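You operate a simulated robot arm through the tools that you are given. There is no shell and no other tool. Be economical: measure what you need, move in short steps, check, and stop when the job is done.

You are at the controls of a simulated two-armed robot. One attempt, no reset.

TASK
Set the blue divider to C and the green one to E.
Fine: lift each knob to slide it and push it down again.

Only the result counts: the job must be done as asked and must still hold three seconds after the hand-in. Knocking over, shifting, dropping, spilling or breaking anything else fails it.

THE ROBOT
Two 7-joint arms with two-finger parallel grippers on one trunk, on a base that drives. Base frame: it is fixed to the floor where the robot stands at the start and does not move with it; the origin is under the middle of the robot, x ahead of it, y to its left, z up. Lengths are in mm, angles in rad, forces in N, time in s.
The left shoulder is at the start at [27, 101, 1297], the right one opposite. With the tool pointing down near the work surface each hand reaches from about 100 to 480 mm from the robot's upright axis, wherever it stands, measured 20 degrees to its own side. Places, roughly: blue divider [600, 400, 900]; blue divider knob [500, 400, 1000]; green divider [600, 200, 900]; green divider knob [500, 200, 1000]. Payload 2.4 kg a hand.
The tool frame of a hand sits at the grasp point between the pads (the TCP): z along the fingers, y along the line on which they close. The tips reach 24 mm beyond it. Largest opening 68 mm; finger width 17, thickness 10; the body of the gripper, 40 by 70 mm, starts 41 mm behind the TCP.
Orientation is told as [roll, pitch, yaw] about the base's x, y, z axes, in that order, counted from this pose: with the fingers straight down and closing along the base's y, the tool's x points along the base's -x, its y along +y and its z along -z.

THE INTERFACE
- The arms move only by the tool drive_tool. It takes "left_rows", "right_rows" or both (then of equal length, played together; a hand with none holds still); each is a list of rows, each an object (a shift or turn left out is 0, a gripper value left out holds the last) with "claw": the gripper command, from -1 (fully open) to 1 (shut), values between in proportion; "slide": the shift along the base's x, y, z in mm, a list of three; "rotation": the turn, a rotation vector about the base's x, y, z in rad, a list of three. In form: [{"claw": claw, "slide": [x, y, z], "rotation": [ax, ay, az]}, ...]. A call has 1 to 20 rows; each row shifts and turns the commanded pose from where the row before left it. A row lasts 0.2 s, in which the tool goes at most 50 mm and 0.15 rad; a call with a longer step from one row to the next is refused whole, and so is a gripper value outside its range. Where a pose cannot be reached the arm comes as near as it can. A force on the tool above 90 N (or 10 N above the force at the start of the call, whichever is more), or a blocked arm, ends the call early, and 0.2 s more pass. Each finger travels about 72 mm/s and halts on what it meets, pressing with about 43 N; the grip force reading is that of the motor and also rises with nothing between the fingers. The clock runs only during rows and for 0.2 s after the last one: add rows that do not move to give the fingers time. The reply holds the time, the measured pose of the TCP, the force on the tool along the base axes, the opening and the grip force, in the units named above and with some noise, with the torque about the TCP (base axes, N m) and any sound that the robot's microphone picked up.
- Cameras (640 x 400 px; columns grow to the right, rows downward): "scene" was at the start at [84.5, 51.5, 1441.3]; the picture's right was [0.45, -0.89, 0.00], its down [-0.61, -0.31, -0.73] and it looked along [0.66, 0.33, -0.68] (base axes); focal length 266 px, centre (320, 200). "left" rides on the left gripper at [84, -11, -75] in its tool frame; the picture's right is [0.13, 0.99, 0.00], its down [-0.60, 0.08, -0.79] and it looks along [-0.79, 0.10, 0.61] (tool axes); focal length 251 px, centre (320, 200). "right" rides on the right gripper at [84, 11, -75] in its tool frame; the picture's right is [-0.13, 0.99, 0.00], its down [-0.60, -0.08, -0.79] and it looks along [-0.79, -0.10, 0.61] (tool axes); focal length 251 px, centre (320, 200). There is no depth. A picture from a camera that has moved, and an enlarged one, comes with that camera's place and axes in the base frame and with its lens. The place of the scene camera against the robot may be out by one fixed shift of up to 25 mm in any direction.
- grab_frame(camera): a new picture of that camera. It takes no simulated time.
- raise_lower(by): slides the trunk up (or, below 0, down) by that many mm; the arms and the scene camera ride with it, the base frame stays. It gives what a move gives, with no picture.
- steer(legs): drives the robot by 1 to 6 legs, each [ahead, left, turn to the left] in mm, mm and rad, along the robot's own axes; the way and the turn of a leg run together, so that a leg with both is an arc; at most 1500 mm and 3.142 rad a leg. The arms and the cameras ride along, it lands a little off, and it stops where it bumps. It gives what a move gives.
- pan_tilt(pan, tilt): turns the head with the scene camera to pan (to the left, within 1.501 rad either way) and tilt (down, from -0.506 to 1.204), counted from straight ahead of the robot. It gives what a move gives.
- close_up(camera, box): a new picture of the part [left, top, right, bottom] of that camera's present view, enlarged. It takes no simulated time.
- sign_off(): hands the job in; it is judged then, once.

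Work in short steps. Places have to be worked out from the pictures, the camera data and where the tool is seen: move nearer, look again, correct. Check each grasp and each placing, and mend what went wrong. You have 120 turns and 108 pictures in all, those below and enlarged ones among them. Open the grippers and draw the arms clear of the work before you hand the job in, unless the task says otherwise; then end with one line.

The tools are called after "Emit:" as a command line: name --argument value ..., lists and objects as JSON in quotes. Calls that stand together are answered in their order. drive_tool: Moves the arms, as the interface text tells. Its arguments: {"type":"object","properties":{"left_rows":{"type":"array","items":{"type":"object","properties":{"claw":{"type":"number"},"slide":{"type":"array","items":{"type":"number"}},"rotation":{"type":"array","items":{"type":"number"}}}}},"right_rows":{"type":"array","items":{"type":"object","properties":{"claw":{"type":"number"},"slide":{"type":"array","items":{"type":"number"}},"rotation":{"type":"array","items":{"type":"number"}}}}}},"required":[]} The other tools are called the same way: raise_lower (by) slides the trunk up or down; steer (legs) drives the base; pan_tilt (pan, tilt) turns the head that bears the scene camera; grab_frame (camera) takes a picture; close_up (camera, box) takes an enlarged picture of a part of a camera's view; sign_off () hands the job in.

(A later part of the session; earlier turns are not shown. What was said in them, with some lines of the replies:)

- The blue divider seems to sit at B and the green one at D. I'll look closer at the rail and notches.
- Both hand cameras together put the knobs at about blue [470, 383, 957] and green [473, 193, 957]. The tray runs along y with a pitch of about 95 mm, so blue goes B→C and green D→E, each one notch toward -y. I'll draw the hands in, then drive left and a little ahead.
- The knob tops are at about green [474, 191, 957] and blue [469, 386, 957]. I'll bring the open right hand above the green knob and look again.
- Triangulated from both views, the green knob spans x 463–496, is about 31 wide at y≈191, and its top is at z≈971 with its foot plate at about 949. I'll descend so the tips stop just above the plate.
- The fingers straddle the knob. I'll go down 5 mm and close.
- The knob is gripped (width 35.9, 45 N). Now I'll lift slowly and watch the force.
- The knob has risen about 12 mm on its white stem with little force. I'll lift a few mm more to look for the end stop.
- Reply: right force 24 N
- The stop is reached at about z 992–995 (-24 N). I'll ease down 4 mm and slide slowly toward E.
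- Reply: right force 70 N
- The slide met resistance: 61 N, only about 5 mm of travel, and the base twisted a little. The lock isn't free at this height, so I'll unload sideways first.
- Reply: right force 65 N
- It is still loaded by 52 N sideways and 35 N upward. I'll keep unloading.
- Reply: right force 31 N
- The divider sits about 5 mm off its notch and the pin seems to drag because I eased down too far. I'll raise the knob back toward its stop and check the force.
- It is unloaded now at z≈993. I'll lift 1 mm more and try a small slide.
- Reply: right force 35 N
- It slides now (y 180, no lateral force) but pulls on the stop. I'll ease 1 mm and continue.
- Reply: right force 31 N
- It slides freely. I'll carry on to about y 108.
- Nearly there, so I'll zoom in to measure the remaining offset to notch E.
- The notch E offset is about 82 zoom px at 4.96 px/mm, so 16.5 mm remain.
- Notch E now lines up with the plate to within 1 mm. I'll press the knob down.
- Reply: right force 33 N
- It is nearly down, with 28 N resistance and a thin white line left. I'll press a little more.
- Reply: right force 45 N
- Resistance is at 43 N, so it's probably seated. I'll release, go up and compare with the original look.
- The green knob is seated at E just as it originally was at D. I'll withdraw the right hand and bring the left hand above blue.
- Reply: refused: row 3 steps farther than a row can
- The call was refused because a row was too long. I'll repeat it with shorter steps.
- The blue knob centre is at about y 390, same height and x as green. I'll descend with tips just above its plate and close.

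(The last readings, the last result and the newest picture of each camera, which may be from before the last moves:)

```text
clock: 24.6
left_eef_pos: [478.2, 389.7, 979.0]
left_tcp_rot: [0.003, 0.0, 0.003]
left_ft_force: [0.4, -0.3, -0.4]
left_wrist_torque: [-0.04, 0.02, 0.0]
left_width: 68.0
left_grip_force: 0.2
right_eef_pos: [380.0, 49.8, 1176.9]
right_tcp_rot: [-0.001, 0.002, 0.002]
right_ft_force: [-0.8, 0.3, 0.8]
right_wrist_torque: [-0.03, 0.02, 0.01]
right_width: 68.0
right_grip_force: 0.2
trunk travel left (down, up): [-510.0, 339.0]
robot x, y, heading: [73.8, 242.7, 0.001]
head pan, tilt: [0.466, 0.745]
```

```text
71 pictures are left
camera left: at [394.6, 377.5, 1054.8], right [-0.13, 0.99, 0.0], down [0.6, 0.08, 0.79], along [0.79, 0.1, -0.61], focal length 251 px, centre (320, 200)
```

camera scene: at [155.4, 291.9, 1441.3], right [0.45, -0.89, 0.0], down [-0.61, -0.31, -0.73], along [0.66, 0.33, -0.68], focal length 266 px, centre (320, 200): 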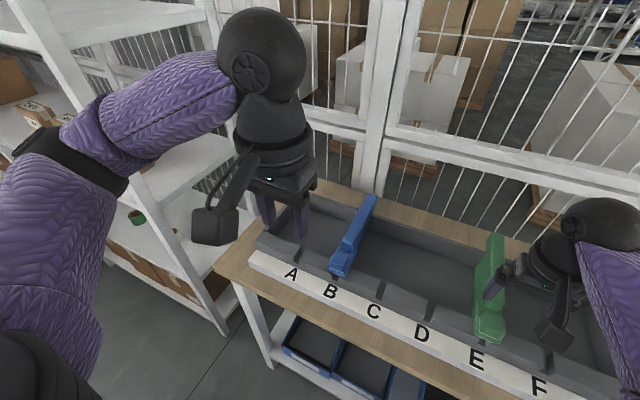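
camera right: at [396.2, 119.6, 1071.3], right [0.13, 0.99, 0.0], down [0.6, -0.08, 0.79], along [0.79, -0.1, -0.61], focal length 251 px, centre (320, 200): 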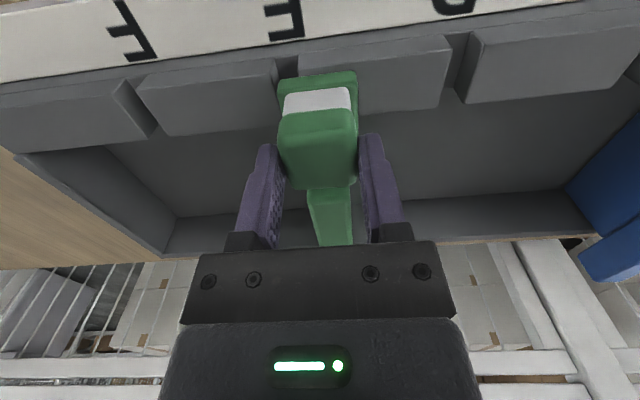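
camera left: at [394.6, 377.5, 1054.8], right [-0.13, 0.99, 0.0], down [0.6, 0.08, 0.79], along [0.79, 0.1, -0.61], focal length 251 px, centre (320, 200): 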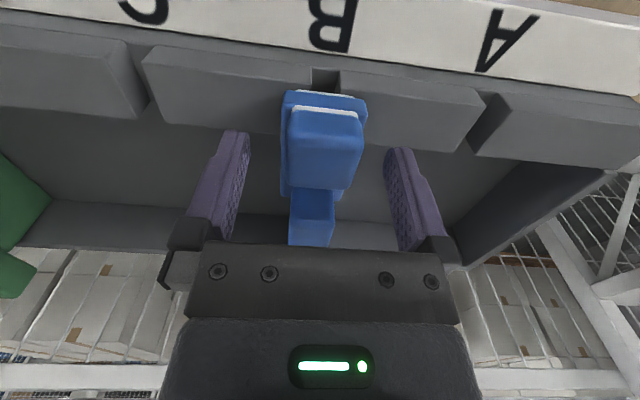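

The knob is centred between the fingers. I'll lower 3 mm, close, and lift 12 mm gently.

Emit:
drive_tool --left_rows '[{"claw": -1, "slide": [0, 0, -3]}, {"claw": 0}, {"claw": 0.4}, {"claw": 0.6}, {"claw": 0.6}, {"claw": 0.6}]'

Emit:
drive_tool --left_rows '[{"slide": [0, 0, 4]}, {"slide": [0, 0, 4]}, {"slide": [0, 0, 4]}, {"slide": [0, 0, 3]}, {"slide": [0, 0, 0]}]'

Emit:
close_up --camera "left" --box '[200, 50, 440, 200]'

```text
clock: 26.0
left_eef_pos: [478.9, 388.2, 976.2]
left_tcp_rot: [0.003, -0.004, 0.001]
left_ft_force: [-0.1, 1.9, -0.2]
left_wrist_torque: [0.05, -0.41, 0.02]
left_width: 35.8
left_grip_force: 44.5
right_eef_pos: [378.8, 49.8, 1177.6]
right_tcp_rot: [0.001, 0.0, 0.002]
right_ft_force: [-0.2, -0.2, -0.3]
right_wrist_torque: [0.0, -0.01, 0.03]
right_width: 67.8
right_grip_force: 0.1
trunk travel left (down, up): [-510.0, 339.0]
robot x, y, heading: [70.5, 239.7, 0.004]
head pan, tilt: [0.466, 0.745]
```

```text
clock: 27.2
left_eef_pos: [478.4, 388.9, 990.8]
left_tcp_rot: [0.003, 0.0, 0.001]
left_ft_force: [-3.0, 2.4, -0.1]
left_wrist_torque: [0.04, 0.72, -0.08]
left_width: 35.5
left_grip_force: 45.3
right_eef_pos: [379.4, 50.4, 1177.2]
right_tcp_rot: [0.0, -0.001, 0.002]
right_ft_force: [-0.4, -0.4, 0.2]
right_wrist_torque: [0.04, 0.0, 0.01]
right_width: 68.0
right_grip_force: 0.1
trunk travel left (down, up): [-510.0, 339.0]
robot x, y, heading: [67.5, 237.9, 0.003]
head pan, tilt: [0.466, 0.745]
```

```text
2.67 times, centred on (320, 125) of left
camera zoom: at [395.2, 377.4, 1066.3], right [-0.13, 0.99, 0.0], down [0.6, 0.08, 0.79], along [0.79, 0.1, -0.61], focal length 670 px, centre (320, 400)
```

zoom: 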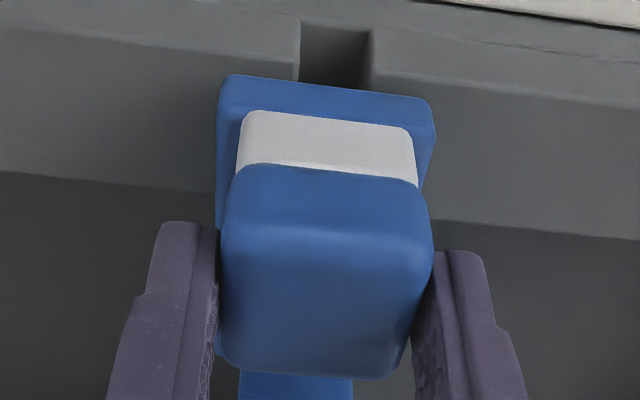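

Lifted about 15 mm with no resistance yet. I'll go 3 mm more to the stop, then try a small slide.

Emit:
drive_tool --left_rows '[{"slide": [0, 0, 1.5]}, {"slide": [0, 0, 1.5]}, {"slide": [0, -3, 0]}, {"slide": [0, -3, 0]}, {"slide": [0, 0, 0]}]'

```text
clock: 28.4
left_eef_pos: [479.5, 384.0, 994.6]
left_tcp_rot: [0.001, 0.0, 0.004]
left_ft_force: [-3.5, 8.5, 4.7]
left_wrist_torque: [0.48, 1.08, -0.29]
left_width: 35.6
left_grip_force: 45.2
right_eef_pos: [378.4, 51.3, 1178.4]
right_tcp_rot: [0.0, 0.001, 0.004]
right_ft_force: [0.0, 0.2, -0.2]
right_wrist_torque: [0.01, 0.01, 0.02]
right_width: 67.9
right_grip_force: 0.0
trunk travel left (down, up): [-510.0, 339.0]
robot x, y, heading: [69.5, 242.0, 0.002]
head pan, tilt: [0.466, 0.745]
```

It moved 5 mm with 8 N. I'll lift a touch more and go on in small steps.

Emit:
drive_tool --left_rows '[{"slide": [0, 0, 0.8]}, {"slide": [0, -3, 0]}, {"slide": [0, -4, 0]}, {"slide": [0, -4, 0]}, {"slide": [0, -4, 0]}, {"slide": [0, 0, 0]}]'

Emit:
close_up --camera "left" --box '[200, 50, 440, 200]'

```text
clock: 29.8
left_eef_pos: [479.0, 367.6, 995.2]
left_tcp_rot: [0.0, 0.0, 0.0]
left_ft_force: [-10.9, 1.3, -13.0]
left_wrist_torque: [0.01, -0.44, -0.27]
left_width: 35.5
left_grip_force: 44.7
right_eef_pos: [378.0, 49.9, 1177.9]
right_tcp_rot: [0.001, 0.001, 0.002]
right_ft_force: [0.4, 0.1, -0.4]
right_wrist_torque: [0.01, -0.05, 0.0]
right_width: 68.1
right_grip_force: 0.1
trunk travel left (down, up): [-510.0, 339.0]
robot x, y, heading: [70.2, 239.7, 0.002]
head pan, tilt: [0.466, 0.745]
```

```text
2.67 times, centred on (320, 125) of left
camera zoom: at [395.2, 356.7, 1070.8], right [-0.13, 0.99, 0.0], down [0.6, 0.08, 0.79], along [0.79, 0.1, -0.61], focal length 670 px, centre (320, 400)
```

zoom: 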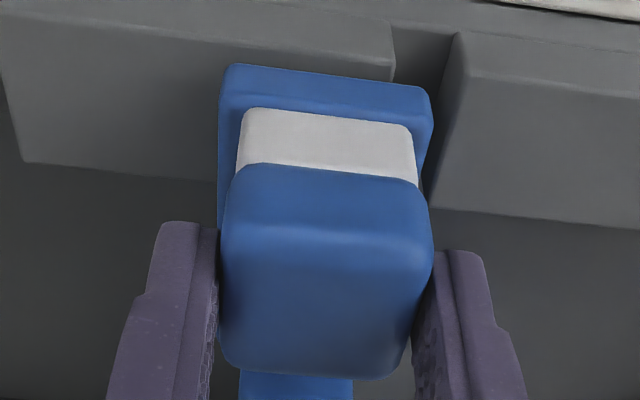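

It slides freely. I'll go on to about y 304.

Emit:
drive_tool --left_rows '[{"slide": [0, -4, 0]}, {"slide": [0, -6, 0]}, {"slide": [0, -8, 0]}, {"slide": [0, -8, 0]}, {"slide": [0, -8, 0]}, {"slide": [0, -8, 0]}, {"slide": [0, -8, 0]}, {"slide": [0, -8, 0]}, {"slide": [0, -5, 0]}, {"slide": [0, 0, 0]}]'

Emit:
close_up --camera "left" --box '[200, 50, 440, 200]'

```text
clock: 32.0
left_eef_pos: [479.1, 306.2, 994.9]
left_tcp_rot: [0.001, 0.002, 0.002]
left_ft_force: [-7.7, 2.3, -22.9]
left_wrist_torque: [0.08, -0.36, -0.14]
left_width: 35.6
left_grip_force: 45.0
right_eef_pos: [378.7, 49.6, 1178.1]
right_tcp_rot: [0.001, 0.0, 0.001]
right_ft_force: [-0.1, -0.7, -0.4]
right_wrist_torque: [-0.01, 0.04, 0.0]
right_width: 67.9
right_grip_force: 0.1
trunk travel left (down, up): [-510.0, 339.0]
robot x, y, heading: [70.9, 238.5, 0.001]
head pan, tilt: [0.466, 0.745]
```

```text
2.67 times, centred on (320, 125) of left
camera zoom: at [395.4, 295.0, 1071.1], right [-0.13, 0.99, 0.0], down [0.61, 0.08, 0.79], along [0.79, 0.11, -0.61], focal length 670 px, centre (320, 400)
```

zoom: 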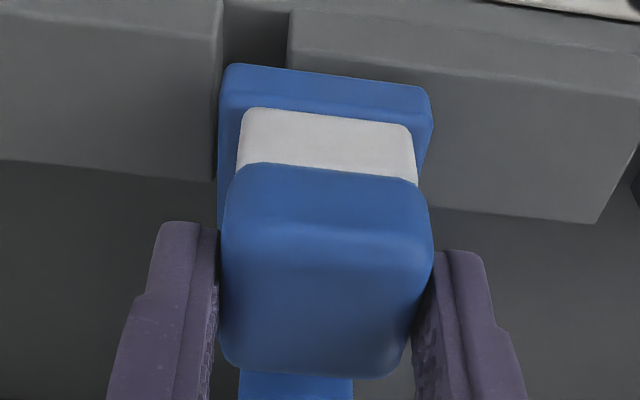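

Notch C is about 79 px away, which is 15.8 mm.

Emit:
drive_tool --left_rows '[{"slide": [0, -6, 0]}, {"slide": [0, -6, 0]}, {"slide": [0, -3.6, 0]}, {"slide": [0, 0, 0]}]'

Emit:
close_up --camera "left" --box '[200, 50, 440, 200]'

```text
clock: 33.0
left_eef_pos: [478.5, 290.2, 994.6]
left_tcp_rot: [0.0, -0.003, 0.001]
left_ft_force: [-5.5, 1.9, -0.3]
left_wrist_torque: [-0.04, 1.46, -0.26]
left_width: 36.0
left_grip_force: 45.1
right_eef_pos: [378.9, 50.0, 1178.2]
right_tcp_rot: [0.0, 0.001, 0.001]
right_ft_force: [-0.1, 0.0, 0.3]
right_wrist_torque: [0.01, -0.04, 0.05]
right_width: 68.0
right_grip_force: 0.1
trunk travel left (down, up): [-510.0, 339.0]
robot x, y, heading: [71.3, 241.0, 0.005]
head pan, tilt: [0.466, 0.745]
```

```text
2.67 times, centred on (320, 125) of left
camera zoom: at [395.1, 278.5, 1070.8], right [-0.13, 0.99, 0.0], down [0.6, 0.08, 0.79], along [0.79, 0.1, -0.61], focal length 670 px, centre (320, 400)
```

zoom: 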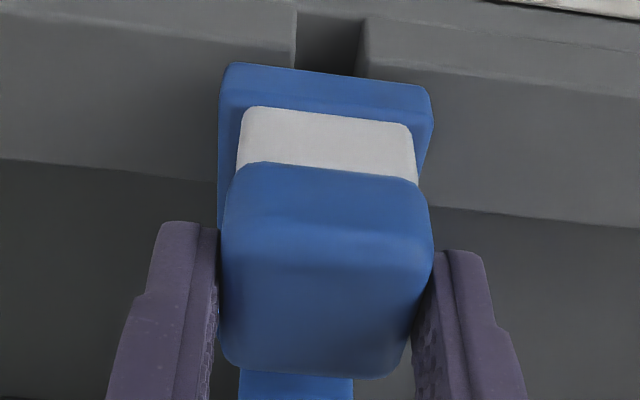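

The alignment is within about 1 mm. I'll correct +0.8 mm and press the knob down.

Emit:
drive_tool --left_rows '[{"slide": [0, 0.8, -3]}, {"slide": [0, 0, -3]}, {"slide": [0, 0, -3]}, {"slide": [0, 0, -3]}, {"slide": [0, 0, -3]}, {"slide": [0, 0, -3]}, {"slide": [0, 0, -1.5]}, {"slide": [0, 0, -1.5]}, {"slide": [0, 0, 0]}]'

Emit:
close_up --camera "left" --box '[200, 50, 440, 200]'

```text
clock: 35.0
left_eef_pos: [478.5, 290.5, 975.3]
left_tcp_rot: [-0.001, -0.008, 0.0]
left_ft_force: [7.9, 0.9, 42.8]
left_wrist_torque: [-0.08, -0.33, -0.21]
left_width: 35.6
left_grip_force: 45.0
right_eef_pos: [378.4, 50.0, 1178.0]
right_tcp_rot: [-0.001, -0.001, 0.001]
right_ft_force: [-0.4, 0.0, -1.0]
right_wrist_torque: [0.01, 0.03, 0.0]
right_width: 68.1
right_grip_force: 0.0
trunk travel left (down, up): [-510.0, 339.0]
robot x, y, heading: [68.7, 244.3, -0.001]
head pan, tilt: [0.466, 0.745]
```

```text
2.67 times, centred on (320, 125) of left
camera zoom: at [394.4, 278.6, 1050.7], right [-0.13, 0.99, 0.0], down [0.6, 0.08, 0.8], along [0.79, 0.1, -0.6], focal length 670 px, centre (320, 400)
```

zoom: 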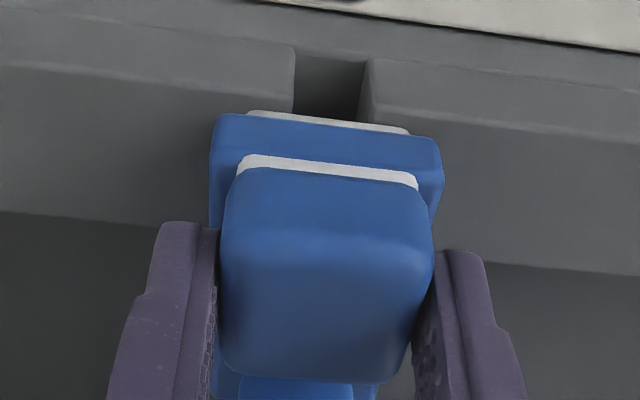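

It is seated against 43 N, as green was. I'll release, go up and check.

Emit:
drive_tool --left_rows '[{"slide": [0, 0, 3]}, {"claw": 0.0}, {"claw": -0.6}, {"claw": -1}, {"claw": -1}, {"slide": [-2, 0, 25]}, {"slide": [-4, 0, 30]}, {"slide": [-4, 0, 31]}, {"slide": [0, 0, 0]}]'

Emit:
close_up --camera "left" --box '[200, 0, 440, 150]'

Emit:
grab_frame --camera "right"

Emit:
grab_frame --camera "left"

```text
clock: 37.0
left_eef_pos: [469.1, 288.3, 1060.3]
left_tcp_rot: [0.002, -0.002, 0.003]
left_ft_force: [-0.7, 0.6, -0.3]
left_wrist_torque: [-0.02, -0.02, 0.0]
left_width: 68.0
left_grip_force: 0.1
right_eef_pos: [378.7, 50.6, 1178.2]
right_tcp_rot: [-0.002, -0.001, 0.002]
right_ft_force: [-1.2, 0.1, 0.3]
right_wrist_torque: [0.03, -0.01, -0.02]
right_width: 67.9
right_grip_force: 0.1
trunk travel left (down, up): [-510.0, 339.0]
robot x, y, heading: [72.6, 244.9, -0.0]
head pan, tilt: [0.466, 0.745]
```

```text
2.67 times, centred on (320, 75) of left
camera zoom: at [385.4, 276.6, 1136.4], right [-0.13, 0.99, 0.0], down [0.6, 0.08, 0.79], along [0.79, 0.1, -0.61], focal length 670 px, centre (320, 533)
```

zoom: 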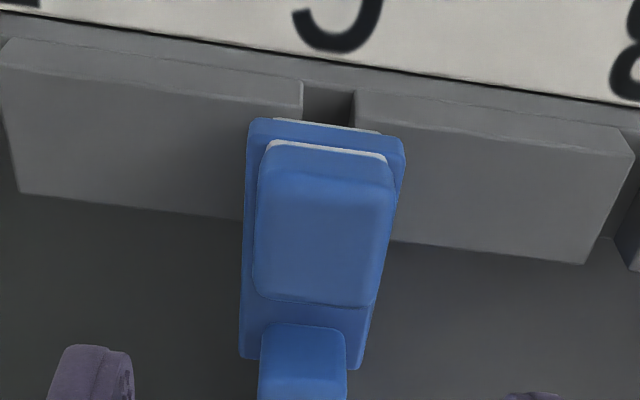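

```text
64 pictures are left
camera right: at [295.4, 61.6, 1253.9], right [0.13, 0.99, 0.0], down [0.6, -0.08, 0.79], along [0.79, -0.1, -0.61], focal length 251 px, centre (320, 200)
```

right: 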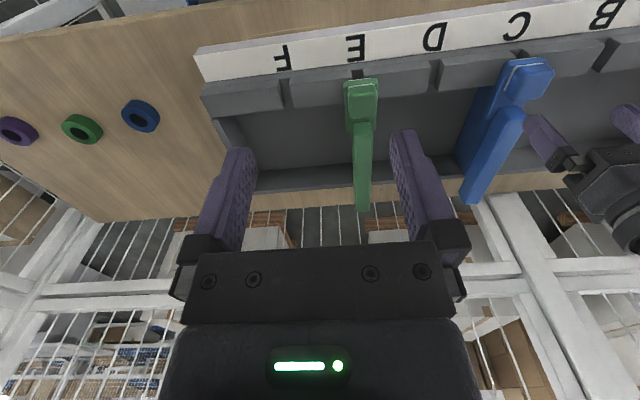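

```text
63 pictures are left
camera left: at [385.4, 276.6, 1136.4], right [-0.13, 0.99, 0.0], down [0.6, 0.08, 0.79], along [0.79, 0.1, -0.61], focal length 251 px, centre (320, 200)
```

left: 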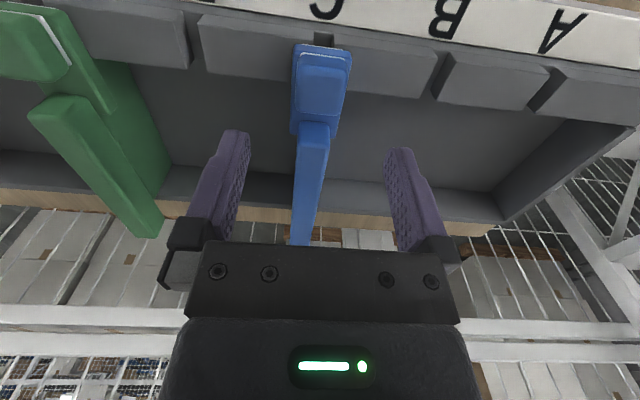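

Both knobs are down with the same thin white line as at the start, blue in C and green in E. I'll draw the left hand clear and take a last look.

Emit:
drive_tool --left_rows '[{"slide": [0, 0, 40]}, {"slide": [-20, 15, 35]}, {"slide": [-35, 20, 20]}, {"slide": [-35, 20, 20]}, {"slide": [-20, 10, 10]}]' --right_rows '[{"slide": [0, 0, 0]}, {"slide": [0, 0, 20]}, {"slide": [-20, 0, 20]}, {"slide": [-20, 0, 0]}, {"slide": [0, 0, 0]}]'

Emit:
close_up --camera "left" --box '[0, 0, 480, 300]'

Emit:
close_up --camera "scene" --box '[220, 170, 620, 400]'

```text
clock: 38.2
left_eef_pos: [355.6, 354.2, 1188.6]
left_tcp_rot: [0.002, 0.001, 0.004]
left_ft_force: [-0.1, -0.7, 0.1]
left_wrist_torque: [0.0, 0.02, -0.02]
left_width: 68.0
left_grip_force: 0.1
right_eef_pos: [337.4, 48.8, 1218.9]
right_tcp_rot: [0.0, 0.001, 0.0]
right_ft_force: [-0.5, 1.0, 0.0]
right_wrist_torque: [-0.03, 0.03, 0.01]
right_width: 67.7
right_grip_force: 0.0
trunk travel left (down, up): [-510.0, 339.0]
robot x, y, heading: [74.8, 239.2, 0.001]
head pan, tilt: [0.466, 0.745]
```

```text
1.33 times, centred on (240, 150) of left
camera zoom: at [272.6, 343.3, 1264.5], right [-0.13, 0.99, 0.0], down [0.6, 0.08, 0.79], along [0.79, 0.11, -0.61], focal length 335 px, centre (427, 267)
```

zoom: 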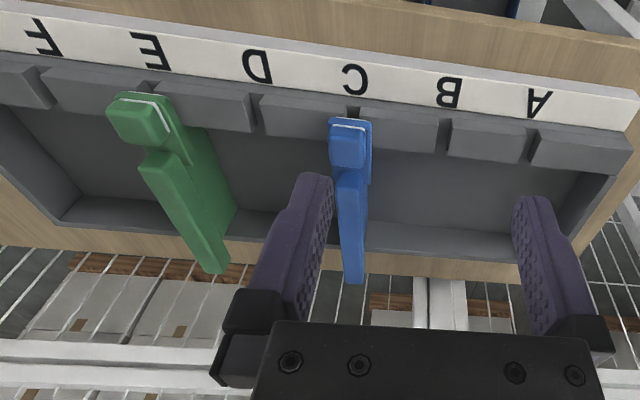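

```text
1.60 times, centred on (420, 285) of scene
camera zoom: at [155.2, 291.7, 1441.3], right [0.45, -0.89, 0.0], down [-0.61, -0.31, -0.73], along [0.66, 0.33, -0.68], focal length 425 px, centre (160, 64)
```

zoom: 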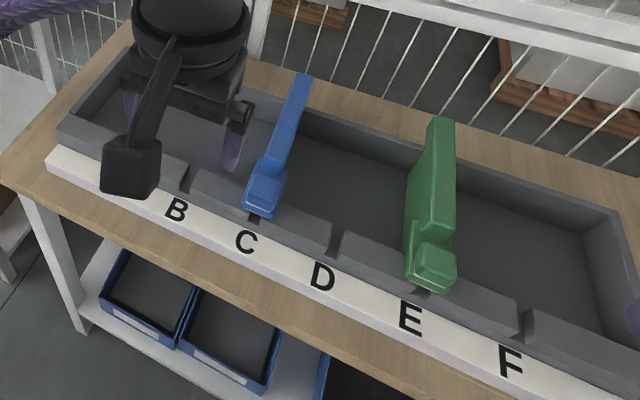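

Blue sits in C and green in E, both knobs are down, and the hands are open and clear. I'm handing in.

Emit:
sign_off

```text
The job is handed in.
```

The blue divider is at C and the green one at E, both knobs pushed back down, with the grippers open and clear of the tray.
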